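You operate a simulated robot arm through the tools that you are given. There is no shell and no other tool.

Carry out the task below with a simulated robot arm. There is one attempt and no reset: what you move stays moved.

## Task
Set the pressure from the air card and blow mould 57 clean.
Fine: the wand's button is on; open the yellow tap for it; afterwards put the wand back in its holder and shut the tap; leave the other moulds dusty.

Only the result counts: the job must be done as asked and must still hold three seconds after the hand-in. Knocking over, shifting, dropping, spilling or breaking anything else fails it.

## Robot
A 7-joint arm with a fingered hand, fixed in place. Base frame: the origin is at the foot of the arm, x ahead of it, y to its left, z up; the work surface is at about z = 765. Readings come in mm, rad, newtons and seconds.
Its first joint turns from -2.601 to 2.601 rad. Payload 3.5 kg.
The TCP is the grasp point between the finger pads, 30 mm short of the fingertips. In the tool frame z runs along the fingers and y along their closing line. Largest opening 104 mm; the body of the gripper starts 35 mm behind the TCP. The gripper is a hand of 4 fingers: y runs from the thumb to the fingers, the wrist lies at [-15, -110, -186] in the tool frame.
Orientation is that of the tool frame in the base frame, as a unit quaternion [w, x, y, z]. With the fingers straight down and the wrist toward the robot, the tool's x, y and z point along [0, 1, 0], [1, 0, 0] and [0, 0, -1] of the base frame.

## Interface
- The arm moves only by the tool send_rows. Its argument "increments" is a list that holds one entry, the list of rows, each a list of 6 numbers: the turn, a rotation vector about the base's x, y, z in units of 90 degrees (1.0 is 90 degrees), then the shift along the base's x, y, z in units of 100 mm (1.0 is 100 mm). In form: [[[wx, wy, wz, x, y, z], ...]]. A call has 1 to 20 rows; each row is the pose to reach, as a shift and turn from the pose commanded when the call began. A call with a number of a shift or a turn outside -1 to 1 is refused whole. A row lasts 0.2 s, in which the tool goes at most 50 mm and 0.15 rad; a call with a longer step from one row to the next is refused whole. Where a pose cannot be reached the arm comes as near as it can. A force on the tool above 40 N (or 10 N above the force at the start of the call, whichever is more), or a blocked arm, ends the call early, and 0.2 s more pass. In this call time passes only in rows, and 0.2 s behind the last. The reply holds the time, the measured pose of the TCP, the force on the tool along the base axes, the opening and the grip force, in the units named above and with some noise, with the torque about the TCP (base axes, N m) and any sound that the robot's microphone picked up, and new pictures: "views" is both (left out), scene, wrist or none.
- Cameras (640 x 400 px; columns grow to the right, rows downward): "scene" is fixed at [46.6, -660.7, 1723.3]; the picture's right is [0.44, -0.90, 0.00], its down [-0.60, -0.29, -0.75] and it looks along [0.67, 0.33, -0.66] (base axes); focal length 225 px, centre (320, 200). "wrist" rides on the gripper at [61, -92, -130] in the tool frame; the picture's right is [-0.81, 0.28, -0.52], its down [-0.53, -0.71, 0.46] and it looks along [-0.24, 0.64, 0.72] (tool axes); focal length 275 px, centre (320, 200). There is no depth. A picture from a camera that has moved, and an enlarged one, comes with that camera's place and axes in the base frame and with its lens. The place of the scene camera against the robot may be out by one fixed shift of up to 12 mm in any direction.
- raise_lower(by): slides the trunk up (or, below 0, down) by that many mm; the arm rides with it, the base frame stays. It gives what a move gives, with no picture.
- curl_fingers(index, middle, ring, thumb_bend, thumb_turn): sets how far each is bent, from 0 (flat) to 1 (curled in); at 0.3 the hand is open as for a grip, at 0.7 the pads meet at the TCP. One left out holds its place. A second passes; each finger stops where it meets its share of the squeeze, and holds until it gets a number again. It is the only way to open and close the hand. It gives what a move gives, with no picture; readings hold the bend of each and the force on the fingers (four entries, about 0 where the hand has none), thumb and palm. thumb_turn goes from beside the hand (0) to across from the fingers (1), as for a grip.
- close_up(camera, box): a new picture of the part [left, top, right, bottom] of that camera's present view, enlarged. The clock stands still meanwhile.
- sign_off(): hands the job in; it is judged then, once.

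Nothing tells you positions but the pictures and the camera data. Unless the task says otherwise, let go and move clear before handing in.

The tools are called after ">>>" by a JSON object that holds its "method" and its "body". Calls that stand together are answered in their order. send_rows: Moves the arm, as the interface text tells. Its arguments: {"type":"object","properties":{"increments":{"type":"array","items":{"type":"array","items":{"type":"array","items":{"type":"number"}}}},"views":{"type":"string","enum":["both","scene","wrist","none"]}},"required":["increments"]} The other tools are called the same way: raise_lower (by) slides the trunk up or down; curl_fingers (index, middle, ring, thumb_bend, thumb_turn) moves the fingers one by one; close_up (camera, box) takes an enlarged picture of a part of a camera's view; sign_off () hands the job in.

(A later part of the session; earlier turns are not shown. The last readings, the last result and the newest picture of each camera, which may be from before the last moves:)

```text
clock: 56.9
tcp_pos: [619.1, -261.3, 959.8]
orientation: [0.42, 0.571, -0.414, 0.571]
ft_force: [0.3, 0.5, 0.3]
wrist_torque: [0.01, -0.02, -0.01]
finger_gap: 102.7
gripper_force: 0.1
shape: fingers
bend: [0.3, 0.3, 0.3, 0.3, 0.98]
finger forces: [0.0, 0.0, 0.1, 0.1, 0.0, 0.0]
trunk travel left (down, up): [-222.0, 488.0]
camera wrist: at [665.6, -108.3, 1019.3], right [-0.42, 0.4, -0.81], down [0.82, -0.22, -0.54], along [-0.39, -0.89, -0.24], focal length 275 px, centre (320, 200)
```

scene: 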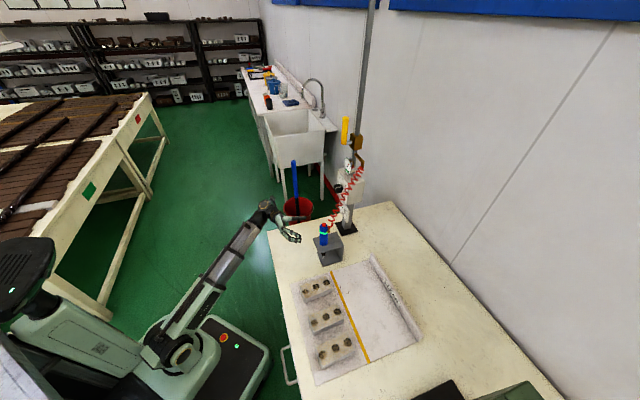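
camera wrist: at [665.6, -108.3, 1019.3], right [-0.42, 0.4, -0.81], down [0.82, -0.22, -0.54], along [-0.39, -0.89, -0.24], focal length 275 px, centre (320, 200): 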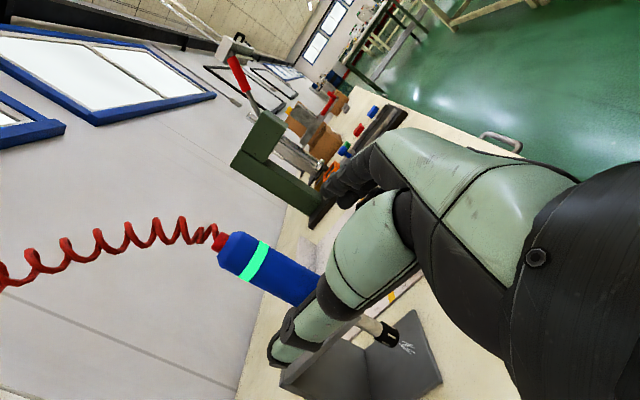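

The wand axis works out to about (640, -388). I line up along the pointing direction and close in, checking midway.

>>> {"method": "send_rows", "body": {"increments": [[[0, 0, 0, -0.18, -0.03, -0.15], [0, 0, 0, -0.18, -0.03, -0.3], [0, 0, 0, -0.085, -0.33, -0.3], [0, 0, 0, 0.01, -0.62, -0.3]]], "views": "both"}}

>>> {"method": "close_up", "body": {"camera": "scene", "box": [280, 190, 360, 270]}}

>>> {"method": "close_up", "body": {"camera": "wrist", "box": [200, 200, 440, 400]}}

```text
clock: 57.9
tcp_pos: [621.2, -323.4, 929.3]
orientation: [0.42, 0.571, -0.414, 0.571]
ft_force: [-1.1, 0.2, -0.2]
wrist_torque: [0.01, -0.01, -0.02]
finger_gap: 102.7
gripper_force: 0.0
shape: fingers
bend: [0.3, 0.3, 0.3, 0.3, 0.98]
finger forces: [0.0, 0.1, 0.0, 0.1, 0.0, 0.0]
trunk travel left (down, up): [-222.0, 488.0]
camera wrist: at [668.4, -170.2, 989.2], right [-0.42, 0.4, -0.81], down [0.82, -0.22, -0.54], along [-0.4, -0.89, -0.24], focal length 275 px, centre (320, 200)
```

scene: 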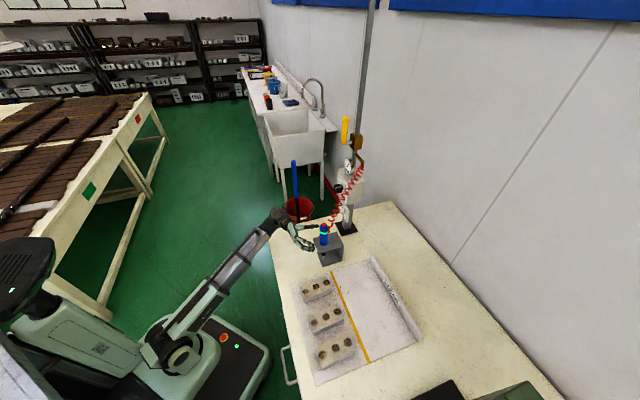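
wrist: 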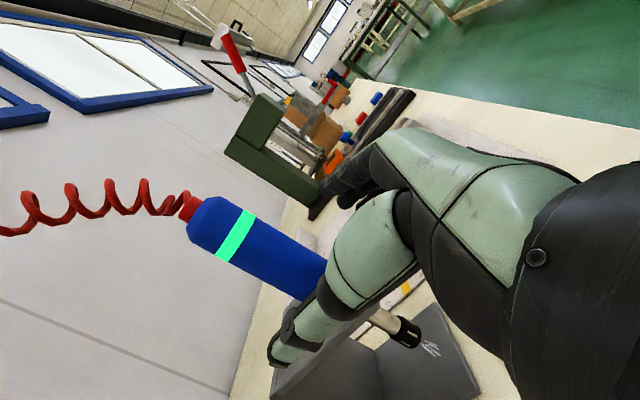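

```text
5.00 times, centred on (320, 230) of scene
camera zoom: at [46.6, -660.7, 1723.3], right [0.44, -0.9, 0.0], down [-0.6, -0.29, -0.75], along [0.67, 0.33, -0.66], focal length 1123 px, centre (320, 50)
```

zoom: 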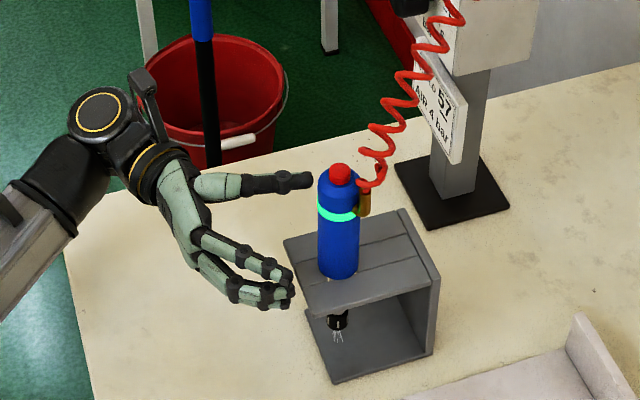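

```text
2.00 times, centred on (320, 300) of wrist
camera zoom: at [668.4, -170.2, 989.2], right [-0.42, 0.4, -0.81], down [0.82, -0.22, -0.54], along [-0.4, -0.89, -0.24], focal length 551 px, centre (320, 0)
```

zoom: 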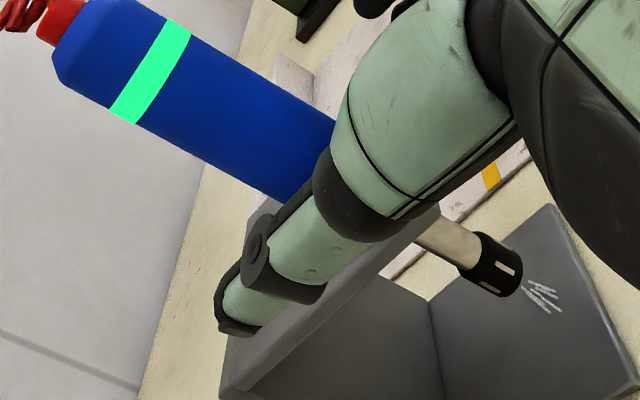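

The thumb and fingers straddle the handle well. I advance the last 62 mm, slightly higher.

>>> {"method": "send_rows", "body": {"increments": [[[0, 0, 0, 0.03, -0.15, 0.05], [0, 0, 0, 0.08, -0.3, 0.05], [0, 0, 0, 0.12, -0.45, 0.05], [0, 0, 0, 0.16, -0.6, 0.05]]], "views": "wrist"}}

>>> {"method": "close_up", "body": {"camera": "scene", "box": [280, 190, 360, 270]}}

```text
clock: 58.9
tcp_pos: [636.6, -382.9, 936.5]
orientation: [0.42, 0.571, -0.414, 0.571]
ft_force: [-0.3, 0.2, -0.9]
wrist_torque: [-0.01, 0.01, 0.02]
finger_gap: 102.8
gripper_force: 0.0
shape: fingers
bend: [0.3, 0.3, 0.3, 0.3, 0.98]
finger forces: [0.1, 0.0, 0.0, 0.1, 0.0, 0.1]
trunk travel left (down, up): [-222.0, 488.0]
camera wrist: at [684.2, -230.1, 995.0], right [-0.42, 0.4, -0.81], down [0.81, -0.22, -0.54], along [-0.4, -0.89, -0.24], focal length 275 px, centre (320, 200)
```

wrist: 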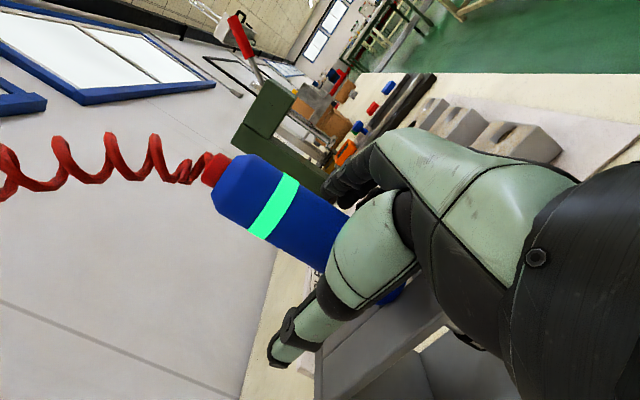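

```text
5.00 times, centred on (320, 230) of scene
camera zoom: at [46.6, -660.7, 1723.3], right [0.44, -0.9, 0.0], down [-0.6, -0.29, -0.75], along [0.67, 0.33, -0.66], focal length 1123 px, centre (320, 50)
```

zoom: 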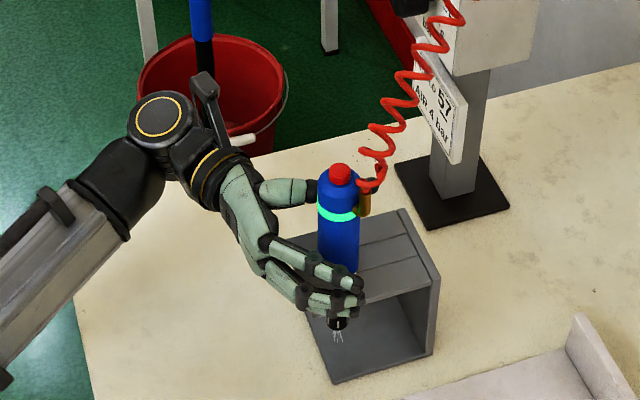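

>>> {"method": "curl_fingers", "body": {"index": 0.49, "middle": 0.49, "ring": 0.49, "thumb_bend": 0.49}}

>>> {"method": "close_up", "body": {"camera": "wrist", "box": [180, 120, 440, 400]}}

>>> {"method": "close_up", "body": {"camera": "scene", "box": [295, 205, 355, 265]}}

```text
clock: 59.9
tcp_pos: [636.4, -382.7, 935.9]
orientation: [0.422, 0.571, -0.414, 0.57]
ft_force: [-0.5, 0.0, 0.2]
wrist_torque: [0.0, -0.02, 0.01]
finger_gap: 55.4
gripper_force: 0.1
shape: fingers
bend: [0.49, 0.49, 0.49, 0.49, 0.98]
finger forces: [0.0, 0.1, 0.1, 0.0, 0.0, 0.1]
trunk travel left (down, up): [-222.0, 488.0]
```

```text
1.43 times, centred on (310, 260) of wrist
camera zoom: at [684.0, -230.1, 995.0], right [-0.42, 0.4, -0.81], down [0.81, -0.22, -0.54], along [-0.4, -0.89, -0.24], focal length 393 px, centre (334, 114)
```

zoom: 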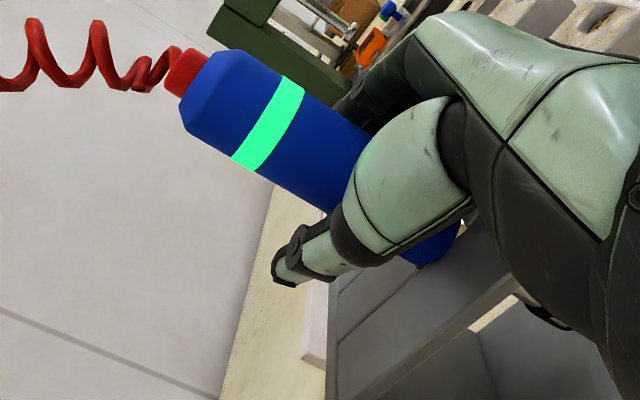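

```text
6.67 times, centred on (325, 235) of scene
camera zoom: at [46.6, -660.7, 1723.3], right [0.44, -0.9, 0.0], down [-0.6, -0.29, -0.75], along [0.67, 0.33, -0.66], focal length 1497 px, centre (287, -33)
```

zoom: 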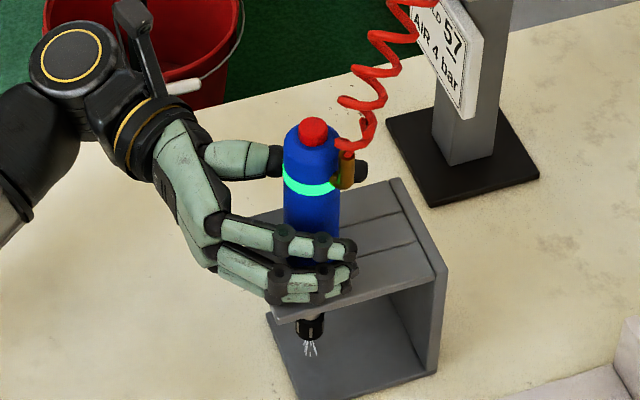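

>>> {"method": "curl_fingers", "body": {"index": 0.7, "middle": 0.7, "ring": 0.7, "thumb_bend": 0.7}}

>>> {"method": "close_up", "body": {"camera": "wrist", "box": [180, 120, 440, 400]}}

>>> {"method": "close_up", "body": {"camera": "scene", "box": [295, 205, 355, 265]}}

```text
clock: 60.9
tcp_pos: [636.8, -382.6, 936.9]
orientation: [0.42, 0.571, -0.414, 0.571]
ft_force: [-0.6, -1.2, 0.5]
wrist_torque: [-0.03, 0.03, 0.03]
finger_gap: 20.6
gripper_force: 10.4
shape: fingers
bend: [0.62, 0.69, 0.67, 0.64, 0.97]
finger forces: [8.1, 0.5, 2.3, 0.0, 9.7, 0.0]
trunk travel left (down, up): [-222.0, 488.0]
```

```text
1.43 times, centred on (310, 260) of wrist
camera zoom: at [684.0, -230.2, 995.0], right [-0.42, 0.4, -0.81], down [0.81, -0.22, -0.54], along [-0.4, -0.89, -0.24], focal length 393 px, centre (334, 114)
```

zoom: 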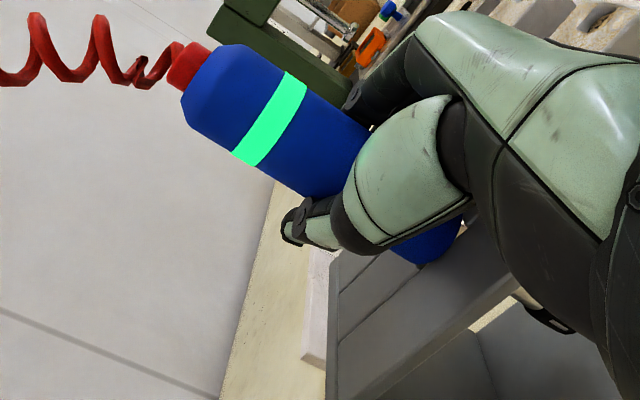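

```text
6.67 times, centred on (325, 235) of scene
camera zoom: at [46.6, -660.7, 1723.3], right [0.44, -0.9, 0.0], down [-0.6, -0.29, -0.75], along [0.67, 0.33, -0.66], focal length 1497 px, centre (287, -33)
```

zoom: 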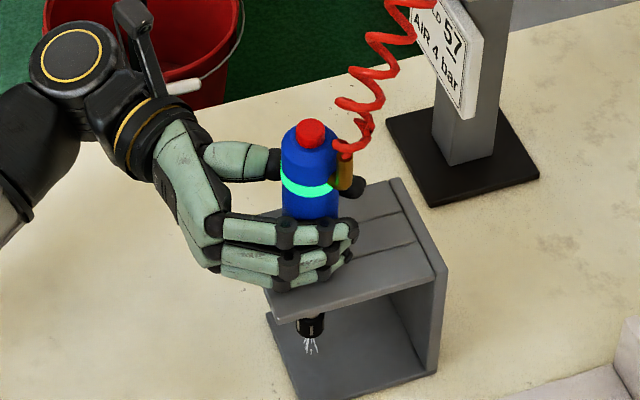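

The fingers wrap the handle but middle and ring stop at the commanded bend; I tighten further for a firm hold.

>>> {"method": "curl_fingers", "body": {"index": 0.8, "middle": 0.85, "ring": 0.85, "thumb_bend": 0.8}}

>>> {"method": "close_up", "body": {"camera": "scene", "box": [295, 205, 355, 265]}}

```text
clock: 61.9
tcp_pos: [635.3, -383.2, 935.2]
orientation: [0.421, 0.571, -0.414, 0.571]
ft_force: [-6.2, -8.3, 0.0]
wrist_torque: [-0.46, 0.44, 0.04]
finger_gap: 4.9
gripper_force: 29.8
shape: fingers
bend: [0.78, 0.74, 0.73, 0.73, 0.96]
finger forces: [15.9, 9.7, 12.1, 0.0, 22.1, 0.0]
trunk travel left (down, up): [-222.0, 488.0]
```

```text
6.67 times, centred on (325, 235) of scene
camera zoom: at [46.6, -660.7, 1723.3], right [0.44, -0.9, 0.0], down [-0.6, -0.29, -0.75], along [0.67, 0.33, -0.66], focal length 1497 px, centre (287, -33)
```

zoom: 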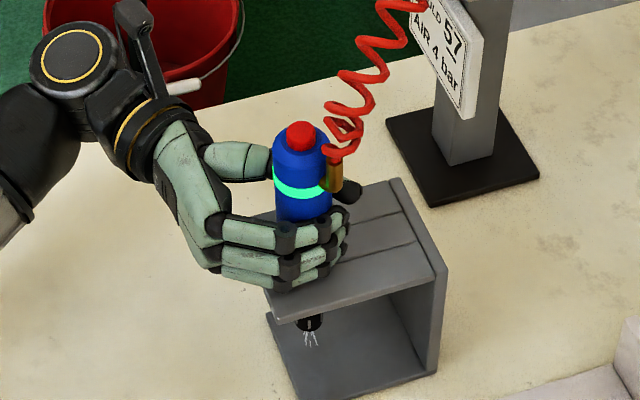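

The tight squeeze drew the handle toward the palm and tilted it, as the pads sit behind its middle. I loosen, advance about 10 mm and grip again.

>>> {"method": "curl_fingers", "body": {"index": 0.47, "middle": 0.47, "ring": 0.47, "thumb_bend": 0.47}}

>>> {"method": "close_up", "body": {"camera": "scene", "box": [295, 205, 355, 265]}}

>>> {"method": "close_up", "body": {"camera": "wrist", "box": [180, 120, 440, 400]}}

```text
clock: 62.9
tcp_pos: [636.2, -383.5, 937.1]
orientation: [0.42, 0.571, -0.414, 0.57]
ft_force: [-1.1, 1.0, -1.1]
wrist_torque: [0.0, -0.01, 0.0]
finger_gap: 59.5
gripper_force: 0.1
shape: fingers
bend: [0.47, 0.47, 0.47, 0.47, 0.97]
finger forces: [0.0, 0.0, 0.0, 0.0, 0.0, 0.1]
trunk travel left (down, up): [-222.0, 488.0]
```

```text
6.67 times, centred on (325, 235) of scene
camera zoom: at [46.6, -660.7, 1723.3], right [0.44, -0.9, 0.0], down [-0.6, -0.29, -0.75], along [0.67, 0.33, -0.66], focal length 1497 px, centre (287, -33)
```

zoom: 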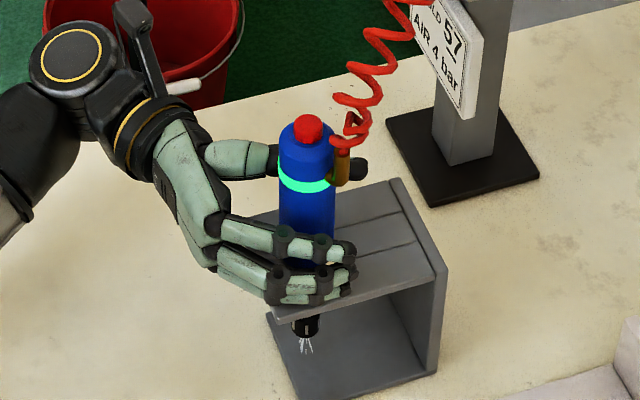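

```text
1.43 times, centred on (310, 260) of wrist
camera zoom: at [684.1, -230.1, 995.1], right [-0.42, 0.4, -0.81], down [0.81, -0.22, -0.54], along [-0.4, -0.89, -0.24], focal length 393 px, centre (334, 114)
```

zoom: 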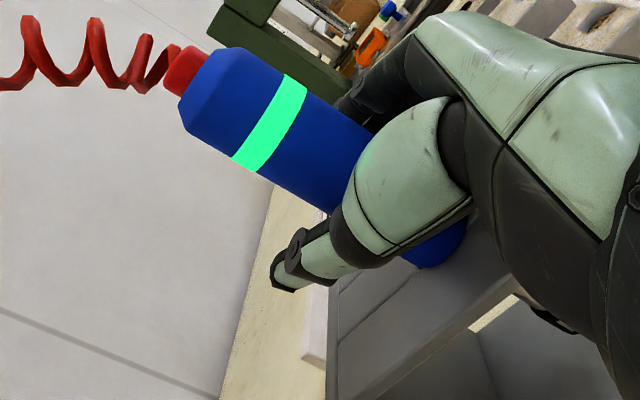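

The fingers taper toward their tips, so I bring the palm closer (16 mm) and slightly lower for a proper power grip.

>>> {"method": "send_rows", "body": {"increments": [[[0, 0, 0, 0, 0, -0.06], [0, 0, 0, 0.025, -0.08, -0.06], [0, 0, 0, 0.05, -0.155, -0.06]]], "views": "none"}}

>>> {"method": "curl_fingers", "body": {"index": 0.7, "middle": 0.7, "ring": 0.7, "thumb_bend": 0.7}}

>>> {"method": "close_up", "body": {"camera": "scene", "box": [295, 205, 355, 265]}}

>>> {"method": "close_up", "body": {"camera": "wrist", "box": [180, 120, 440, 400]}}

```text
clock: 63.7
tcp_pos: [639.8, -400.2, 928.7]
orientation: [0.42, 0.571, -0.415, 0.57]
ft_force: [0.0, 0.0, -0.8]
wrist_torque: [-0.01, 0.0, 0.01]
finger_gap: 59.4
gripper_force: 0.0
shape: fingers
bend: [0.47, 0.47, 0.47, 0.47, 0.97]
finger forces: [0.1, 0.0, 0.1, 0.1, 0.1, 0.0]
trunk travel left (down, up): [-222.0, 488.0]
```

```text
clock: 64.7
tcp_pos: [640.8, -398.5, 928.9]
orientation: [0.42, 0.571, -0.415, 0.571]
ft_force: [2.2, 0.3, 0.9]
wrist_torque: [0.04, -0.01, -0.05]
finger_gap: 6.7
gripper_force: 4.0
shape: fingers
bend: [0.68, 0.7, 0.7, 0.68, 0.97]
finger forces: [3.0, 0.0, 0.0, 0.0, 4.8, 0.1]
trunk travel left (down, up): [-222.0, 488.0]
```

```text
6.67 times, centred on (325, 235) of scene
camera zoom: at [46.6, -660.7, 1723.3], right [0.44, -0.9, 0.0], down [-0.6, -0.29, -0.75], along [0.67, 0.33, -0.66], focal length 1497 px, centre (287, -33)
```

zoom: 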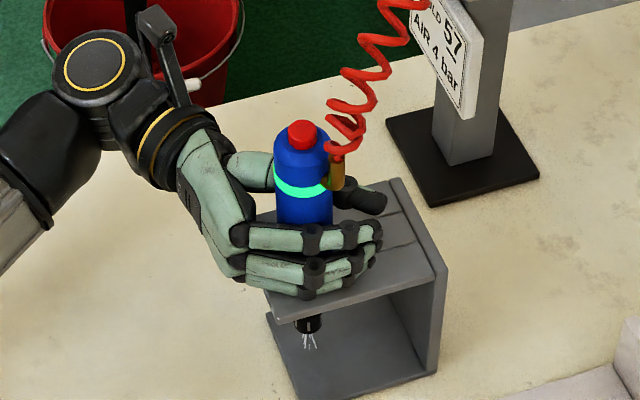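

```text
1.43 times, centred on (310, 260) of wrist
camera zoom: at [688.4, -246.3, 988.7], right [-0.42, 0.4, -0.81], down [0.81, -0.22, -0.54], along [-0.4, -0.89, -0.24], focal length 393 px, centre (334, 114)
```

zoom: 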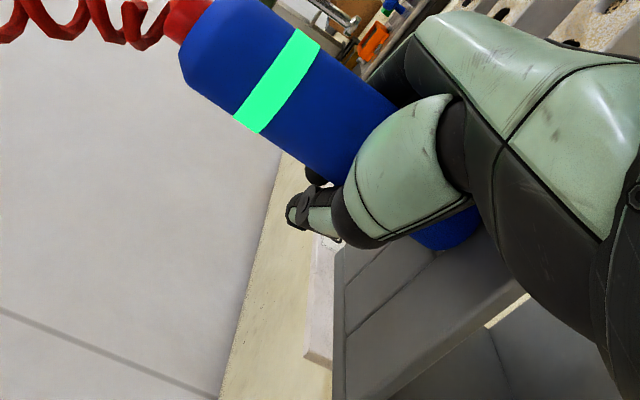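

The handle is nearly at the palm. I loosen slightly, move 7 mm closer so the palm supports it, then tighten.

>>> {"method": "curl_fingers", "body": {"index": 0.55, "middle": 0.55, "ring": 0.55, "thumb_bend": 0.55}}

>>> {"method": "send_rows", "body": {"increments": [[[0, 0, 0, 0.01, -0.035, 0], [0, 0, 0, 0.022, -0.07, 0]]], "views": "none"}}

>>> {"method": "curl_fingers", "body": {"index": 0.72, "middle": 0.8, "ring": 0.8, "thumb_bend": 0.72}}

>>> {"method": "close_up", "body": {"camera": "scene", "box": [295, 205, 355, 265]}}

```text
clock: 65.7
tcp_pos: [641.1, -398.4, 930.5]
orientation: [0.421, 0.57, -0.414, 0.57]
ft_force: [0.2, 0.0, 0.0]
wrist_torque: [-0.01, -0.01, 0.0]
finger_gap: 38.4
gripper_force: 0.0
shape: fingers
bend: [0.55, 0.55, 0.55, 0.55, 0.97]
finger forces: [0.1, 0.0, 0.0, 0.0, 0.0, 0.0]
trunk travel left (down, up): [-222.0, 488.0]
```

```text
clock: 66.3
tcp_pos: [642.0, -406.0, 929.1]
orientation: [0.421, 0.571, -0.414, 0.571]
ft_force: [-0.4, -0.6, 0.2]
wrist_torque: [0.01, 0.02, -0.03]
finger_gap: 38.5
gripper_force: 0.1
shape: fingers
bend: [0.55, 0.55, 0.55, 0.55, 0.97]
finger forces: [0.0, 0.0, 0.1, 0.0, 0.0, 0.0]
trunk travel left (down, up): [-222.0, 488.0]
```

```text
clock: 67.3
tcp_pos: [643.6, -406.1, 929.9]
orientation: [0.421, 0.572, -0.415, 0.57]
ft_force: [2.4, 0.3, 1.9]
wrist_torque: [0.04, -0.02, -0.02]
finger_gap: 0.1
gripper_force: 2.4
shape: fingers
bend: [0.72, 0.8, 0.8, 0.71, 0.97]
finger forces: [1.3, 0.0, 0.1, 0.0, 3.7, 0.0]
trunk travel left (down, up): [-222.0, 488.0]
```

```text
6.67 times, centred on (325, 235) of scene
camera zoom: at [46.6, -660.7, 1723.3], right [0.44, -0.9, 0.0], down [-0.6, -0.29, -0.75], along [0.67, 0.33, -0.66], focal length 1497 px, centre (287, -33)
```

zoom: 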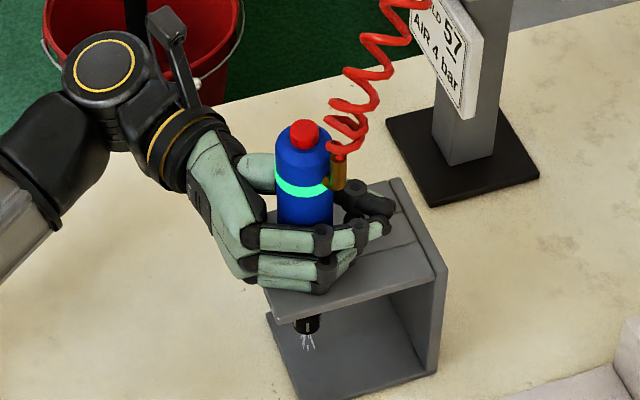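

Too deep: the cavity is larger than the handle, so it sits loose. The knob grip worked with the object about 18 mm beyond the TCP, so I open, back out accordingly and pinch there.

>>> {"method": "curl_fingers", "body": {"index": 0.45, "middle": 0.45, "ring": 0.45, "thumb_bend": 0.45}}

>>> {"method": "send_rows", "body": {"increments": [[[0, 0, 0, -0.035, 0.12, 0.02], [0, 0, 0, -0.07, 0.24, 0.03], [0, 0, 0, -0.105, 0.36, 0.03]]], "views": "none"}}

>>> {"method": "close_up", "body": {"camera": "scene", "box": [295, 205, 355, 265]}}

>>> {"method": "close_up", "body": {"camera": "wrist", "box": [180, 120, 440, 400]}}

```text
clock: 68.3
tcp_pos: [643.3, -405.3, 929.6]
orientation: [0.421, 0.57, -0.414, 0.571]
ft_force: [0.1, 0.6, -0.1]
wrist_torque: [0.0, -0.01, 0.03]
finger_gap: 64.6
gripper_force: 0.1
shape: fingers
bend: [0.45, 0.45, 0.45, 0.45, 0.97]
finger forces: [0.0, 0.0, 0.1, 0.0, 0.1, 0.0]
trunk travel left (down, up): [-222.0, 488.0]
```

```text
clock: 69.1
tcp_pos: [633.1, -368.8, 932.1]
orientation: [0.42, 0.571, -0.414, 0.571]
ft_force: [0.3, 0.0, 0.5]
wrist_torque: [0.01, 0.02, -0.02]
finger_gap: 64.5
gripper_force: 0.0
shape: fingers
bend: [0.45, 0.45, 0.45, 0.45, 0.97]
finger forces: [0.0, 0.0, 0.0, 0.1, 0.1, 0.1]
trunk travel left (down, up): [-222.0, 488.0]
```

```text
6.67 times, centred on (325, 235) of scene
camera zoom: at [46.6, -660.7, 1723.3], right [0.44, -0.9, 0.0], down [-0.6, -0.29, -0.75], along [0.67, 0.33, -0.66], focal length 1497 px, centre (287, -33)
```

zoom: 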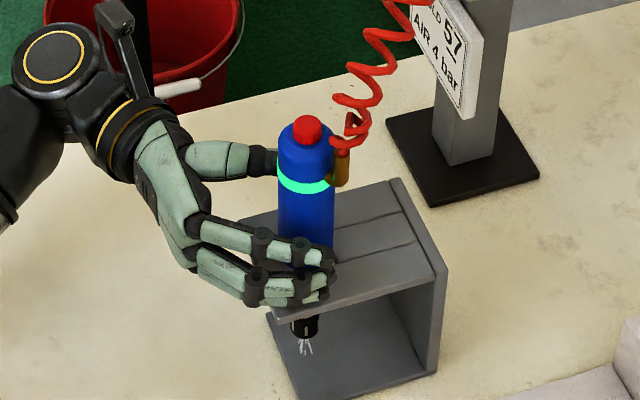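

```text
1.43 times, centred on (310, 260) of wrist
camera zoom: at [680.1, -217.1, 991.3], right [-0.42, 0.4, -0.81], down [0.81, -0.22, -0.54], along [-0.4, -0.89, -0.24], focal length 393 px, centre (334, 114)
```

zoom: 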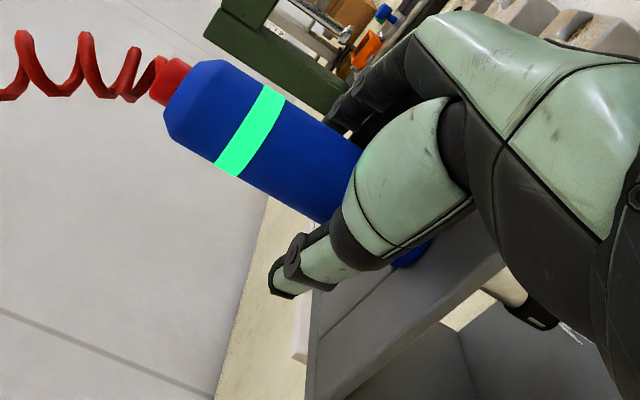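

>>> {"method": "curl_fingers", "body": {"index": 0.75, "middle": 0.75, "ring": 0.75, "thumb_bend": 0.75}}

>>> {"method": "close_up", "body": {"camera": "scene", "box": [295, 205, 355, 265]}}

>>> {"method": "close_up", "body": {"camera": "wrist", "box": [180, 120, 440, 400]}}

```text
clock: 70.1
tcp_pos: [630.6, -372.2, 932.4]
orientation: [0.421, 0.57, -0.414, 0.572]
ft_force: [-8.6, -10.6, 2.2]
wrist_torque: [-0.41, 0.37, -0.03]
finger_gap: 19.3
gripper_force: 25.6
shape: fingers
bend: [0.72, 0.65, 0.64, 0.63, 0.97]
finger forces: [12.2, 9.9, 11.4, 0.0, 17.7, 0.0]
trunk travel left (down, up): [-222.0, 488.0]
```

```text
6.67 times, centred on (325, 235) of scene
camera zoom: at [46.6, -660.7, 1723.3], right [0.44, -0.9, 0.0], down [-0.6, -0.29, -0.75], along [0.67, 0.33, -0.66], focal length 1497 px, centre (287, -33)
```

zoom: 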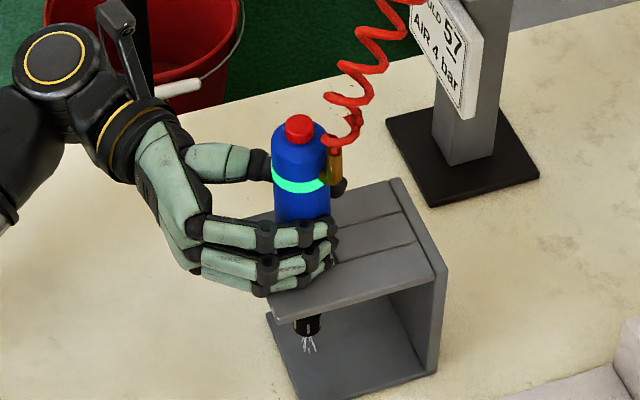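

```text
1.43 times, centred on (310, 260) of wrist
camera zoom: at [679.2, -218.3, 991.7], right [-0.42, 0.41, -0.81], down [0.82, -0.22, -0.54], along [-0.4, -0.89, -0.24], focal length 393 px, centre (334, 114)
```

zoom: 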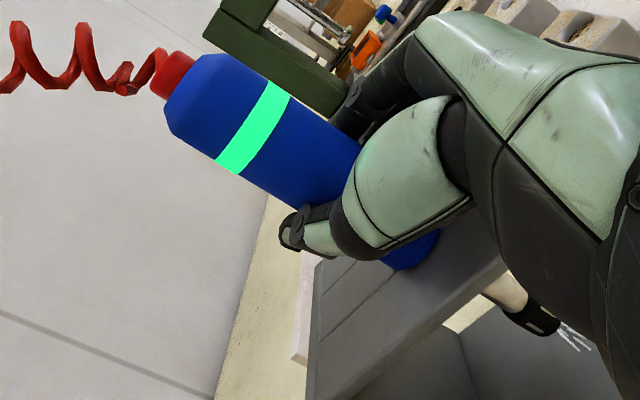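

The hold is firm (about 25 N), slightly tilted by the hole's reaction. I lift slowly a little and check.

>>> {"method": "send_rows", "body": {"increments": [[[0, 0, 0, 0, 0, 0.07], [0, 0, 0, 0, 0, 0.14], [0, 0, 0, 0, 0, 0.22], [0, 0, 0, 0, 0, 0.3]]], "views": "wrist"}}

>>> {"method": "close_up", "body": {"camera": "scene", "box": [285, 195, 365, 275]}}

```text
clock: 71.1
tcp_pos: [632.5, -369.8, 962.9]
orientation: [0.419, 0.572, -0.414, 0.571]
ft_force: [-3.9, -3.8, -5.2]
wrist_torque: [-0.29, 0.37, -0.06]
finger_gap: 19.2
gripper_force: 25.2
shape: fingers
bend: [0.73, 0.65, 0.64, 0.63, 0.98]
finger forces: [10.2, 8.7, 9.6, 0.0, 21.6, 0.0]
trunk travel left (down, up): [-222.0, 488.0]
camera wrist: at [681.0, -217.1, 1021.7], right [-0.42, 0.4, -0.81], down [0.81, -0.22, -0.54], along [-0.4, -0.89, -0.24], focal length 275 px, centre (320, 200)
```

wrist: 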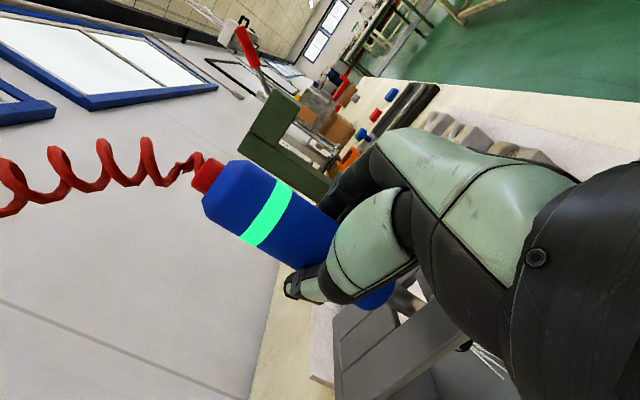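

```text
5.00 times, centred on (325, 235) of scene
camera zoom: at [46.6, -660.7, 1723.3], right [0.44, -0.9, 0.0], down [-0.6, -0.29, -0.75], along [0.67, 0.33, -0.66], focal length 1123 px, centre (295, 25)
```

zoom: 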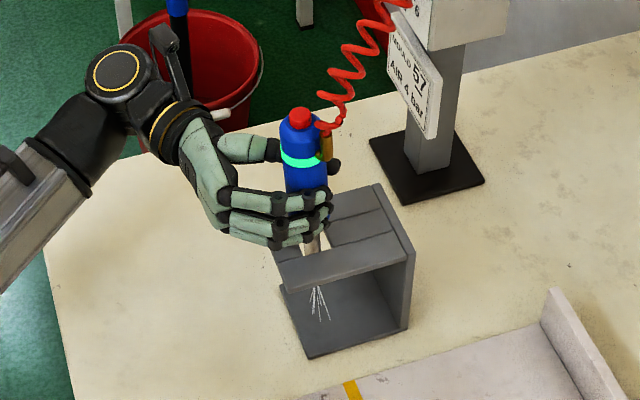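

The wand lifts cleanly. I continue straight up another 100 mm.

>>> {"method": "send_rows", "body": {"increments": [[[0, 0, 0, 0, 0, 0.1], [0, 0, 0, 0, 0, 0.25], [0, 0, 0, 0, 0, 0.4], [0, 0, 0, 0, 0, 0.6], [0, 0, 0, 0, 0, 0.8], [0, 0, 0, 0, 0, 1.0]]], "views": "both"}}

>>> {"method": "close_up", "body": {"camera": "scene", "box": [285, 185, 365, 265]}}

>>> {"method": "close_up", "body": {"camera": "wrist", "box": [180, 120, 520, 400]}}

```text
clock: 72.5
tcp_pos: [632.8, -370.1, 1062.4]
orientation: [0.42, 0.571, -0.414, 0.571]
ft_force: [0.1, 0.5, -2.9]
wrist_torque: [0.02, 0.03, 0.01]
finger_gap: 19.4
gripper_force: 21.0
shape: fingers
bend: [0.73, 0.72, 0.71, 0.64, 0.93]
finger forces: [9.8, 6.5, 5.5, 0.0, 21.2, 0.0]
trunk travel left (down, up): [-222.0, 488.0]
camera wrist: at [680.3, -216.7, 1121.7], right [-0.42, 0.4, -0.81], down [0.81, -0.22, -0.54], along [-0.4, -0.89, -0.24], focal length 275 px, centre (320, 200)
```

scene: 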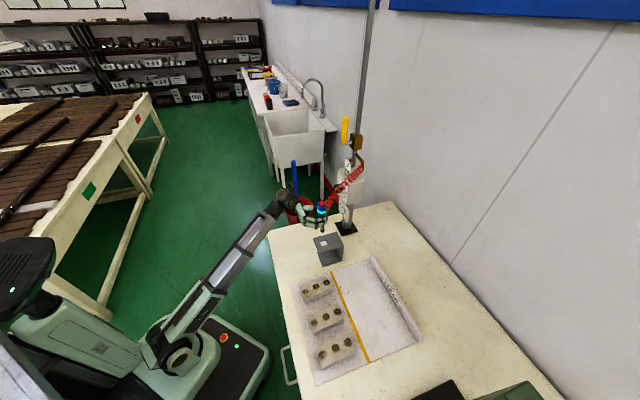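
wrist: 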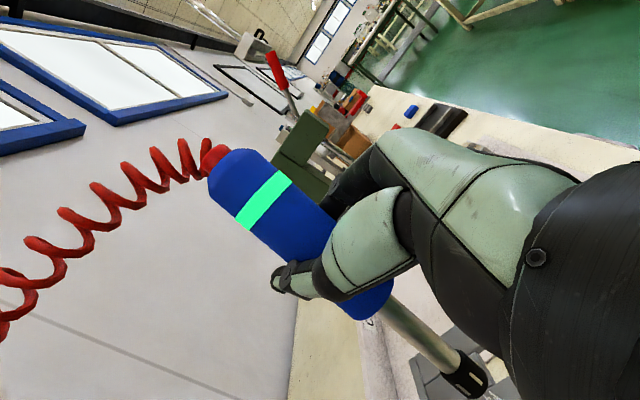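

```text
5.00 times, centred on (325, 225) of scene
camera zoom: at [46.6, -660.7, 1723.3], right [0.44, -0.9, 0.0], down [-0.6, -0.29, -0.75], along [0.67, 0.33, -0.66], focal length 1123 px, centre (295, 75)
```

zoom: 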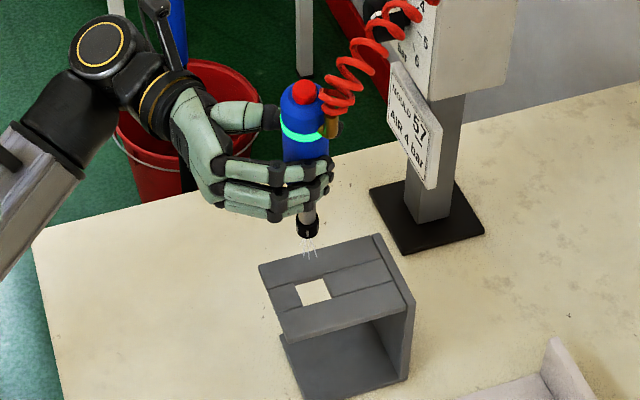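

```text
1.43 times, centred on (350, 260) of wrist
camera zoom: at [680.3, -216.7, 1121.7], right [-0.42, 0.4, -0.81], down [0.81, -0.22, -0.54], along [-0.4, -0.89, -0.24], focal length 393 px, centre (277, 114)
```

zoom: 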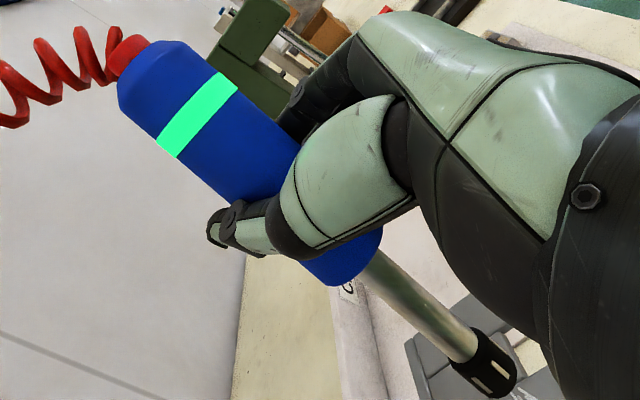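

The wand is out, but leans about 10° (tip toward +x). I rotate the hand back by that amount to bring the nozzle vertical, and check.

>>> {"method": "send_rows", "body": {"increments": [[[-0.017, 0.053, 0, 0, 0, 0.1], [-0.034, 0.106, 0, 0, 0, 0.2]]], "views": "wrist"}}

>>> {"method": "close_up", "body": {"camera": "scene", "box": [285, 175, 365, 255]}}

```text
clock: 73.1
tcp_pos: [633.1, -370.0, 1082.9]
orientation: [0.469, 0.606, -0.362, 0.532]
ft_force: [-0.4, 0.9, -2.1]
wrist_torque: [0.0, -0.01, 0.02]
finger_gap: 19.6
gripper_force: 21.2
shape: fingers
bend: [0.73, 0.72, 0.71, 0.64, 0.93]
finger forces: [9.7, 6.3, 5.4, 0.0, 21.3, 0.0]
trunk travel left (down, up): [-222.0, 488.0]
camera wrist: at [688.8, -214.4, 1124.8], right [-0.55, 0.36, -0.75], down [0.72, -0.25, -0.65], along [-0.43, -0.9, -0.12], focal length 275 px, centre (320, 200)
```

wrist: 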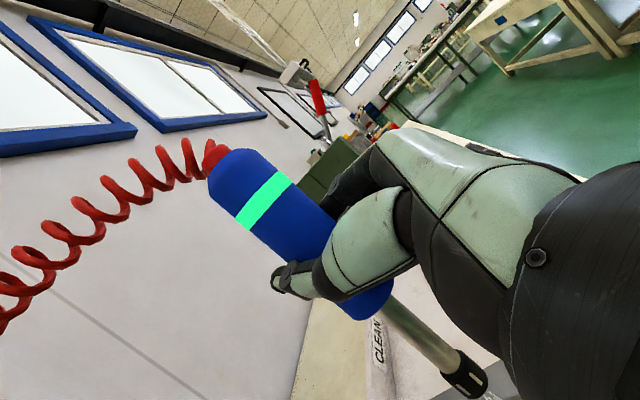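

```text
5.00 times, centred on (325, 215) of scene
camera zoom: at [46.6, -660.7, 1723.3], right [0.44, -0.9, 0.0], down [-0.6, -0.29, -0.75], along [0.67, 0.33, -0.66], focal length 1123 px, centre (295, 125)
```

zoom: 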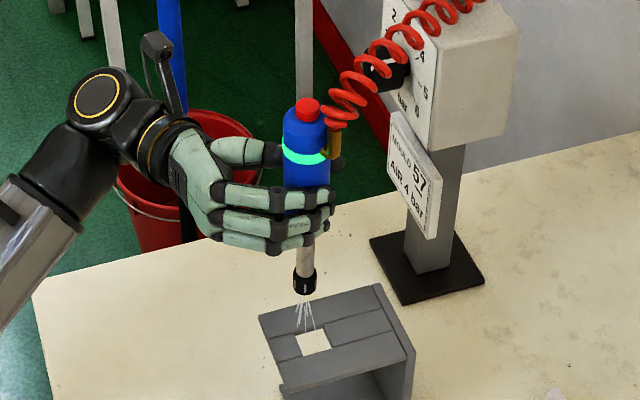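

The nozzle is vertical, its tip about 137 mm below the TCP. I carry it out over the clean area, well away from the other moulds, before going to mould 57.

>>> {"method": "send_rows", "body": {"increments": [[[0, 0, 0, -0.03, -0.25, 0], [0, 0, 0, -0.06, -0.5, 0], [0, 0, 0, -0.09, -0.75, 0], [0, 0, 0, -0.12, -1.0, 0]]], "views": "none"}}

>>> {"method": "send_rows", "body": {"increments": [[[0, 0, 0, -0.25, -0.25, 0], [0, 0, 0, -0.5, -0.5, 0], [0, 0, 0, -0.75, -0.75, 0], [0, 0, 0, -1.0, -1.0, 0]]], "views": "both"}}

```text
clock: 74.1
tcp_pos: [621.0, -467.3, 1082.2]
orientation: [0.469, 0.605, -0.363, 0.532]
ft_force: [0.4, 0.6, -2.4]
wrist_torque: [0.06, 0.04, -0.03]
finger_gap: 19.4
gripper_force: 21.6
shape: fingers
bend: [0.73, 0.72, 0.71, 0.64, 0.93]
finger forces: [9.8, 6.2, 5.2, 0.0, 21.3, 0.0]
trunk travel left (down, up): [-222.0, 488.0]
```

```text
clock: 75.1
tcp_pos: [520.7, -570.1, 1083.0]
orientation: [0.468, 0.605, -0.363, 0.532]
ft_force: [0.6, 0.4, -2.4]
wrist_torque: [0.01, 0.04, -0.01]
finger_gap: 19.8
gripper_force: 20.6
shape: fingers
bend: [0.73, 0.72, 0.71, 0.64, 0.93]
finger forces: [9.8, 6.2, 5.1, 0.0, 21.1, 0.0]
trunk travel left (down, up): [-222.0, 488.0]
camera wrist: at [577.2, -414.9, 1125.4], right [-0.55, 0.36, -0.75], down [0.72, -0.25, -0.65], along [-0.42, -0.9, -0.12], focal length 275 px, centre (320, 200)
```

scene: 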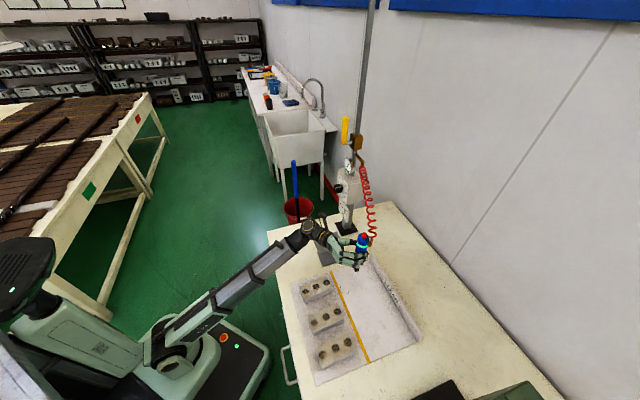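
wrist: 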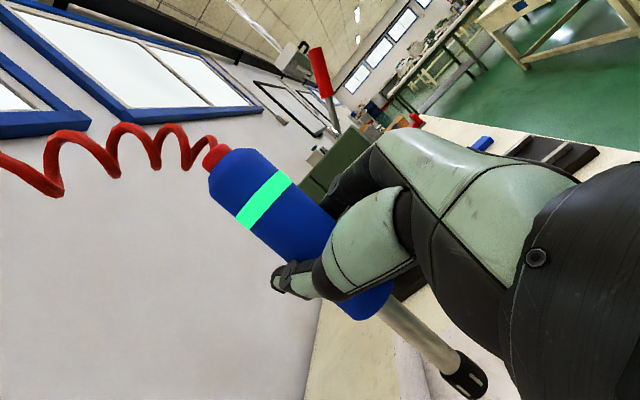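

Now I shift over to mould 57's line, then come in over its far hole from the clean side, lowering partway.

>>> {"method": "send_rows", "body": {"increments": [[[0, 0, 0, -0.24, -0.24, 0], [0, 0, 0, -0.47, -0.47, 0]]], "views": "none"}}

>>> {"method": "send_rows", "body": {"increments": [[[0, 0, 0, -0.25, 0.25, -0.1], [0, 0, 0, -0.5, 0.5, -0.3], [0, 0, 0, -0.75, 0.75, -0.5]]], "views": "both"}}

>>> {"method": "close_up", "body": {"camera": "scene", "box": [285, 260, 385, 380]}}

```text
clock: 75.7
tcp_pos: [475.3, -616.8, 1082.9]
orientation: [0.469, 0.605, -0.362, 0.532]
ft_force: [-0.1, -0.3, -1.4]
wrist_torque: [0.0, 0.0, -0.02]
finger_gap: 19.3
gripper_force: 20.7
shape: fingers
bend: [0.73, 0.72, 0.71, 0.64, 0.93]
finger forces: [9.8, 6.2, 5.0, 0.0, 21.0, 0.0]
trunk travel left (down, up): [-222.0, 488.0]
```

```text
clock: 76.5
tcp_pos: [398.5, -541.5, 1032.6]
orientation: [0.468, 0.605, -0.363, 0.532]
ft_force: [0.3, 0.1, -2.0]
wrist_torque: [0.01, 0.05, 0.0]
finger_gap: 19.2
gripper_force: 20.9
shape: fingers
bend: [0.73, 0.72, 0.71, 0.64, 0.93]
finger forces: [9.7, 6.2, 4.9, 0.0, 21.0, 0.1]
trunk travel left (down, up): [-222.0, 488.0]
camera wrist: at [454.1, -385.3, 1074.0], right [-0.55, 0.36, -0.75], down [0.72, -0.25, -0.65], along [-0.43, -0.9, -0.12], focal length 275 px, centre (320, 200)
```

scene: 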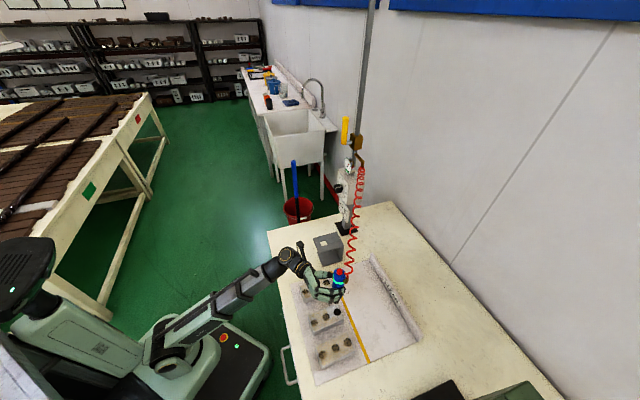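
wrist: 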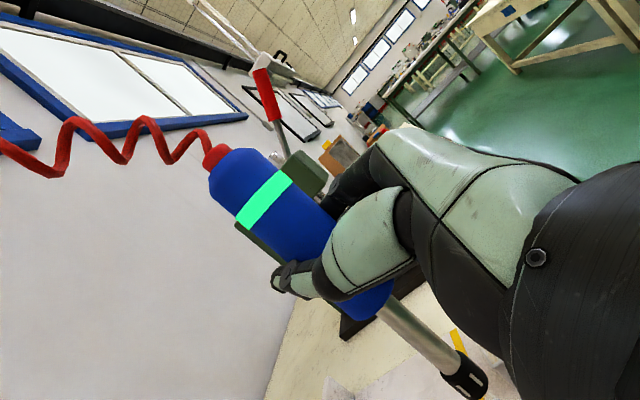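

```text
3.33 times, centred on (335, 320) of scene
camera zoom: at [46.6, -660.7, 1723.3], right [0.44, -0.9, 0.0], down [-0.6, -0.29, -0.75], along [0.67, 0.33, -0.66], focal length 749 px, centre (270, -200)
```

zoom: 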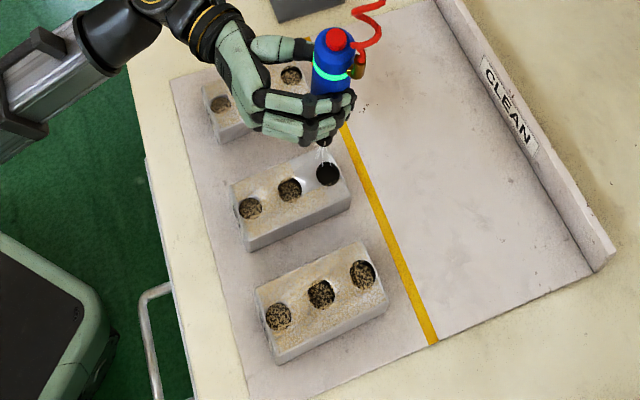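

The jet already cleared the far hole of mould 57. I look closer before sweeping on.

>>> {"method": "close_up", "body": {"camera": "scene", "box": [300, 270, 360, 340]}}

```text
5.71 times, centred on (330, 305) of scene
camera zoom: at [46.6, -660.7, 1723.3], right [0.44, -0.9, 0.0], down [-0.6, -0.29, -0.75], along [0.67, 0.33, -0.66], focal length 1283 px, centre (263, -400)
```

zoom: 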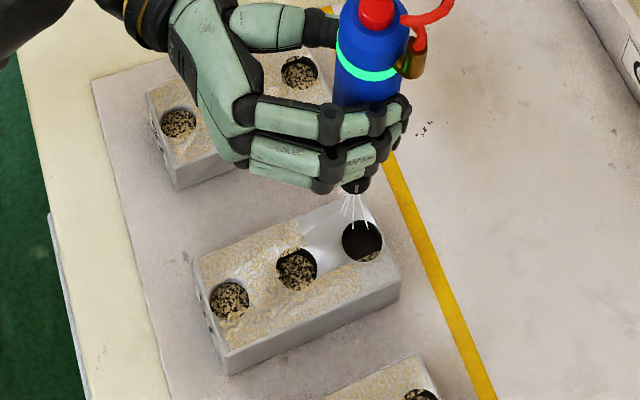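

The cleared patch is slightly left of the hole, so the mould's centre line is near l −113. I sweep along it from far to near.

>>> {"method": "send_rows", "body": {"increments": [[[0, 0, 0, -0.014, -0.184, -0.1], [0, 0, 0, -0.099, -0.099, -0.15], [0, 0, 0, -0.184, -0.014, -0.15], [0, 0, 0, -0.269, 0.071, -0.15], [0, 0, 0, -0.354, 0.156, -0.15], [0, 0, 0, -0.438, 0.24, -0.15], [0, 0, 0, -0.523, 0.325, -0.15], [0, 0, 0, -0.608, 0.41, -0.15], [0, 0, 0, -0.693, 0.495, -0.15], [0, 0, 0, -0.778, 0.58, -0.15], [0, 0, 0, -0.863, 0.665, -0.15], [0, 0, 0, -0.933, 0.735, -0.15]]], "views": "wrist"}}

>>> {"method": "close_up", "body": {"camera": "scene", "box": [295, 265, 365, 375]}}

```text
clock: 79.1
tcp_pos: [304.3, -467.8, 1017.2]
orientation: [0.468, 0.605, -0.363, 0.532]
ft_force: [-0.4, 0.2, -2.9]
wrist_torque: [0.03, -0.01, -0.02]
finger_gap: 19.4
gripper_force: 20.6
shape: fingers
bend: [0.73, 0.72, 0.71, 0.64, 0.93]
finger forces: [9.7, 6.2, 4.8, 0.0, 21.0, 0.0]
trunk travel left (down, up): [-222.0, 488.0]
camera wrist: at [361.6, -312.9, 1059.2], right [-0.55, 0.36, -0.75], down [0.72, -0.25, -0.65], along [-0.43, -0.9, -0.12], focal length 275 px, centre (320, 200)
```

wrist: 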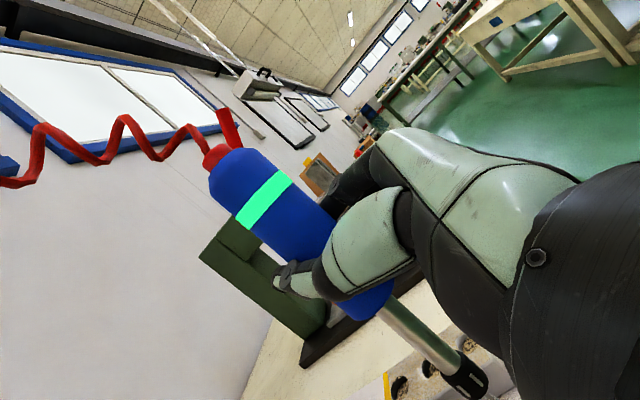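

```text
3.64 times, centred on (330, 320) of scene
camera zoom: at [46.6, -660.7, 1723.3], right [0.44, -0.9, 0.0], down [-0.6, -0.29, -0.75], along [0.67, 0.33, -0.66], focal length 817 px, centre (284, -236)
```

zoom: 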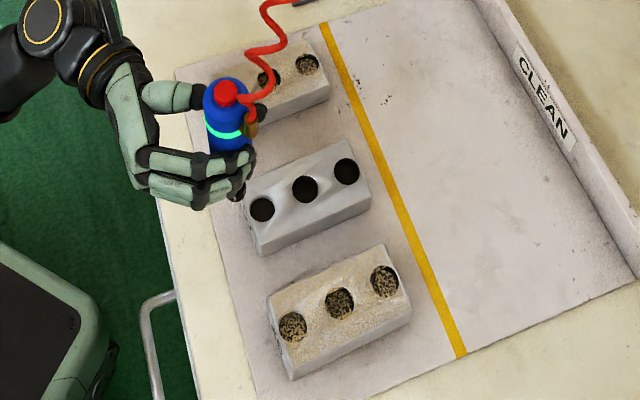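

All three holes look clear. I enlarge to check for leftovers on mould 57 and that its neighbours are untouched.

>>> {"method": "close_up", "body": {"camera": "scene", "box": [310, 295, 350, 335]}}

>>> {"method": "close_up", "body": {"camera": "scene", "box": [310, 325, 360, 375]}}

>>> {"method": "close_up", "body": {"camera": "scene", "box": [295, 265, 345, 305]}}

```text
10.00 times, centred on (330, 315) of scene
camera zoom: at [46.6, -660.7, 1723.3], right [0.44, -0.9, 0.0], down [-0.6, -0.29, -0.75], along [0.67, 0.33, -0.66], focal length 2246 px, centre (220, -950)
```

zoom: 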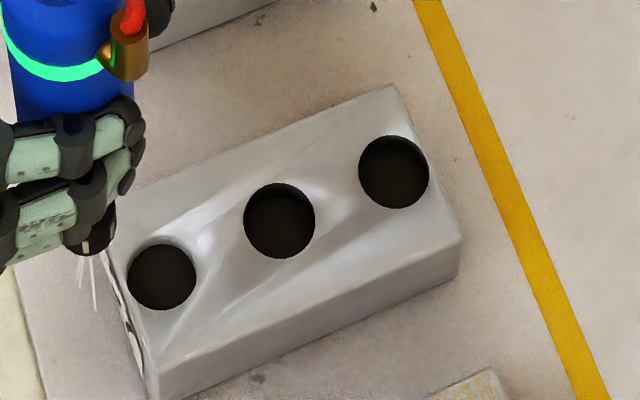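

```text
8.00 times, centred on (335, 350) of scene
camera zoom: at [46.6, -660.7, 1723.3], right [0.44, -0.9, 0.0], down [-0.6, -0.29, -0.75], along [0.67, 0.33, -0.66], focal length 1797 px, centre (200, -1000)
```

zoom: 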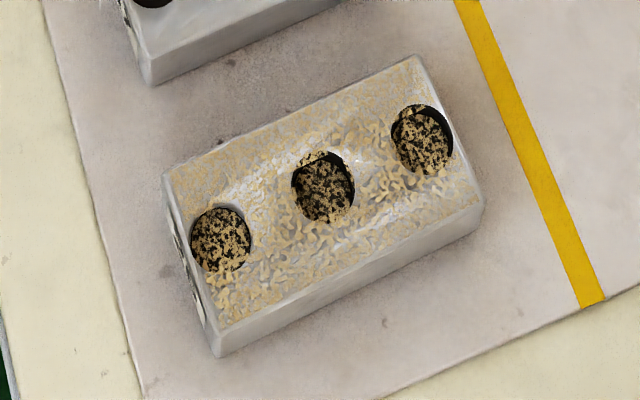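

```text
10.00 times, centred on (320, 285) of scene
camera zoom: at [46.6, -660.7, 1723.3], right [0.44, -0.9, 0.0], down [-0.6, -0.29, -0.75], along [0.67, 0.33, -0.66], focal length 2246 px, centre (320, -650)
```

zoom: 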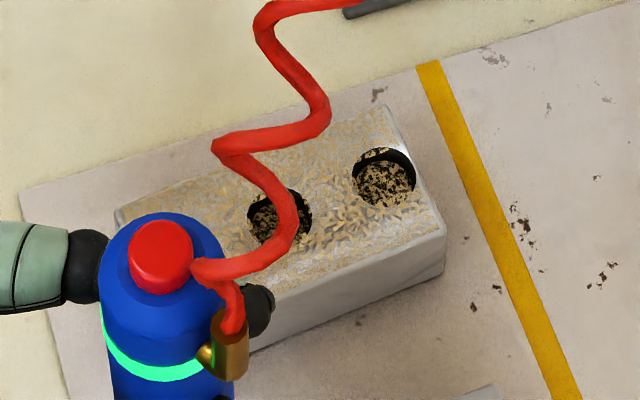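

Mould 57 is clean and 92 and 26 remain dusty. I sweep back along the same line once more for certainty, leaving toward the clean area.

>>> {"method": "send_rows", "body": {"increments": [[[0, 0, 0, 0.1, -0.07, 0], [0, 0, 0, 0.19, -0.16, 0], [0, 0, 0, 0.28, -0.25, 0], [0, 0, 0, 0.37, -0.34, 0], [0, 0, 0, 0.46, -0.42, 0], [0, 0, 0, 0.55, -0.51, 0], [0, 0, 0, 0.64, -0.59, 0], [0, 0, 0, 0.72, -0.67, 0], [0, 0, 0, 0.8, -0.75, 0], [0, 0, 0, 0.88, -0.83, 0], [0, 0, 0, 0.97, -0.91, 0.1]]], "views": "none"}}

>>> {"method": "send_rows", "body": {"increments": [[[0, 0, 0, 0.2, -0.2, 0.2], [0, 0, 0, 0.45, -0.45, 0.35], [0, 0, 0, 0.75, -0.75, 0.55]]], "views": "scene"}}

>>> {"method": "close_up", "body": {"camera": "scene", "box": [295, 265, 365, 375]}}

```text
clock: 81.5
tcp_pos: [401.3, -559.7, 1027.5]
orientation: [0.468, 0.605, -0.364, 0.532]
ft_force: [0.0, -0.1, -2.2]
wrist_torque: [0.0, 0.0, 0.02]
finger_gap: 18.9
gripper_force: 20.7
shape: fingers
bend: [0.73, 0.72, 0.71, 0.64, 0.93]
finger forces: [9.8, 6.1, 4.8, 0.0, 20.9, 0.0]
trunk travel left (down, up): [-222.0, 488.0]
```

```text
clock: 82.3
tcp_pos: [477.2, -635.5, 1081.3]
orientation: [0.468, 0.605, -0.363, 0.532]
ft_force: [0.5, 0.4, -2.3]
wrist_torque: [0.03, -0.01, 0.01]
finger_gap: 19.1
gripper_force: 21.1
shape: fingers
bend: [0.73, 0.72, 0.71, 0.64, 0.93]
finger forces: [9.8, 6.2, 4.9, 0.0, 21.0, 0.0]
trunk travel left (down, up): [-222.0, 488.0]
```

scene: 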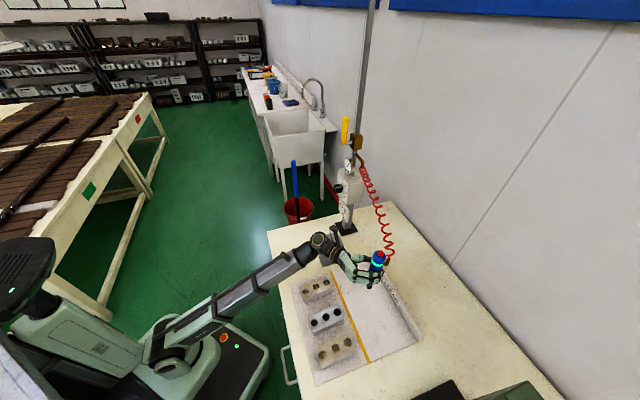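

```text
3.64 times, centred on (330, 320) of scene
camera zoom: at [46.6, -660.7, 1723.3], right [0.44, -0.9, 0.0], down [-0.6, -0.29, -0.75], along [0.67, 0.33, -0.66], focal length 817 px, centre (284, -236)
```

zoom: 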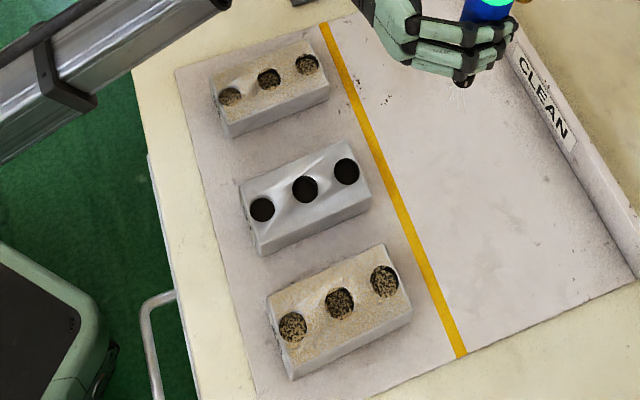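

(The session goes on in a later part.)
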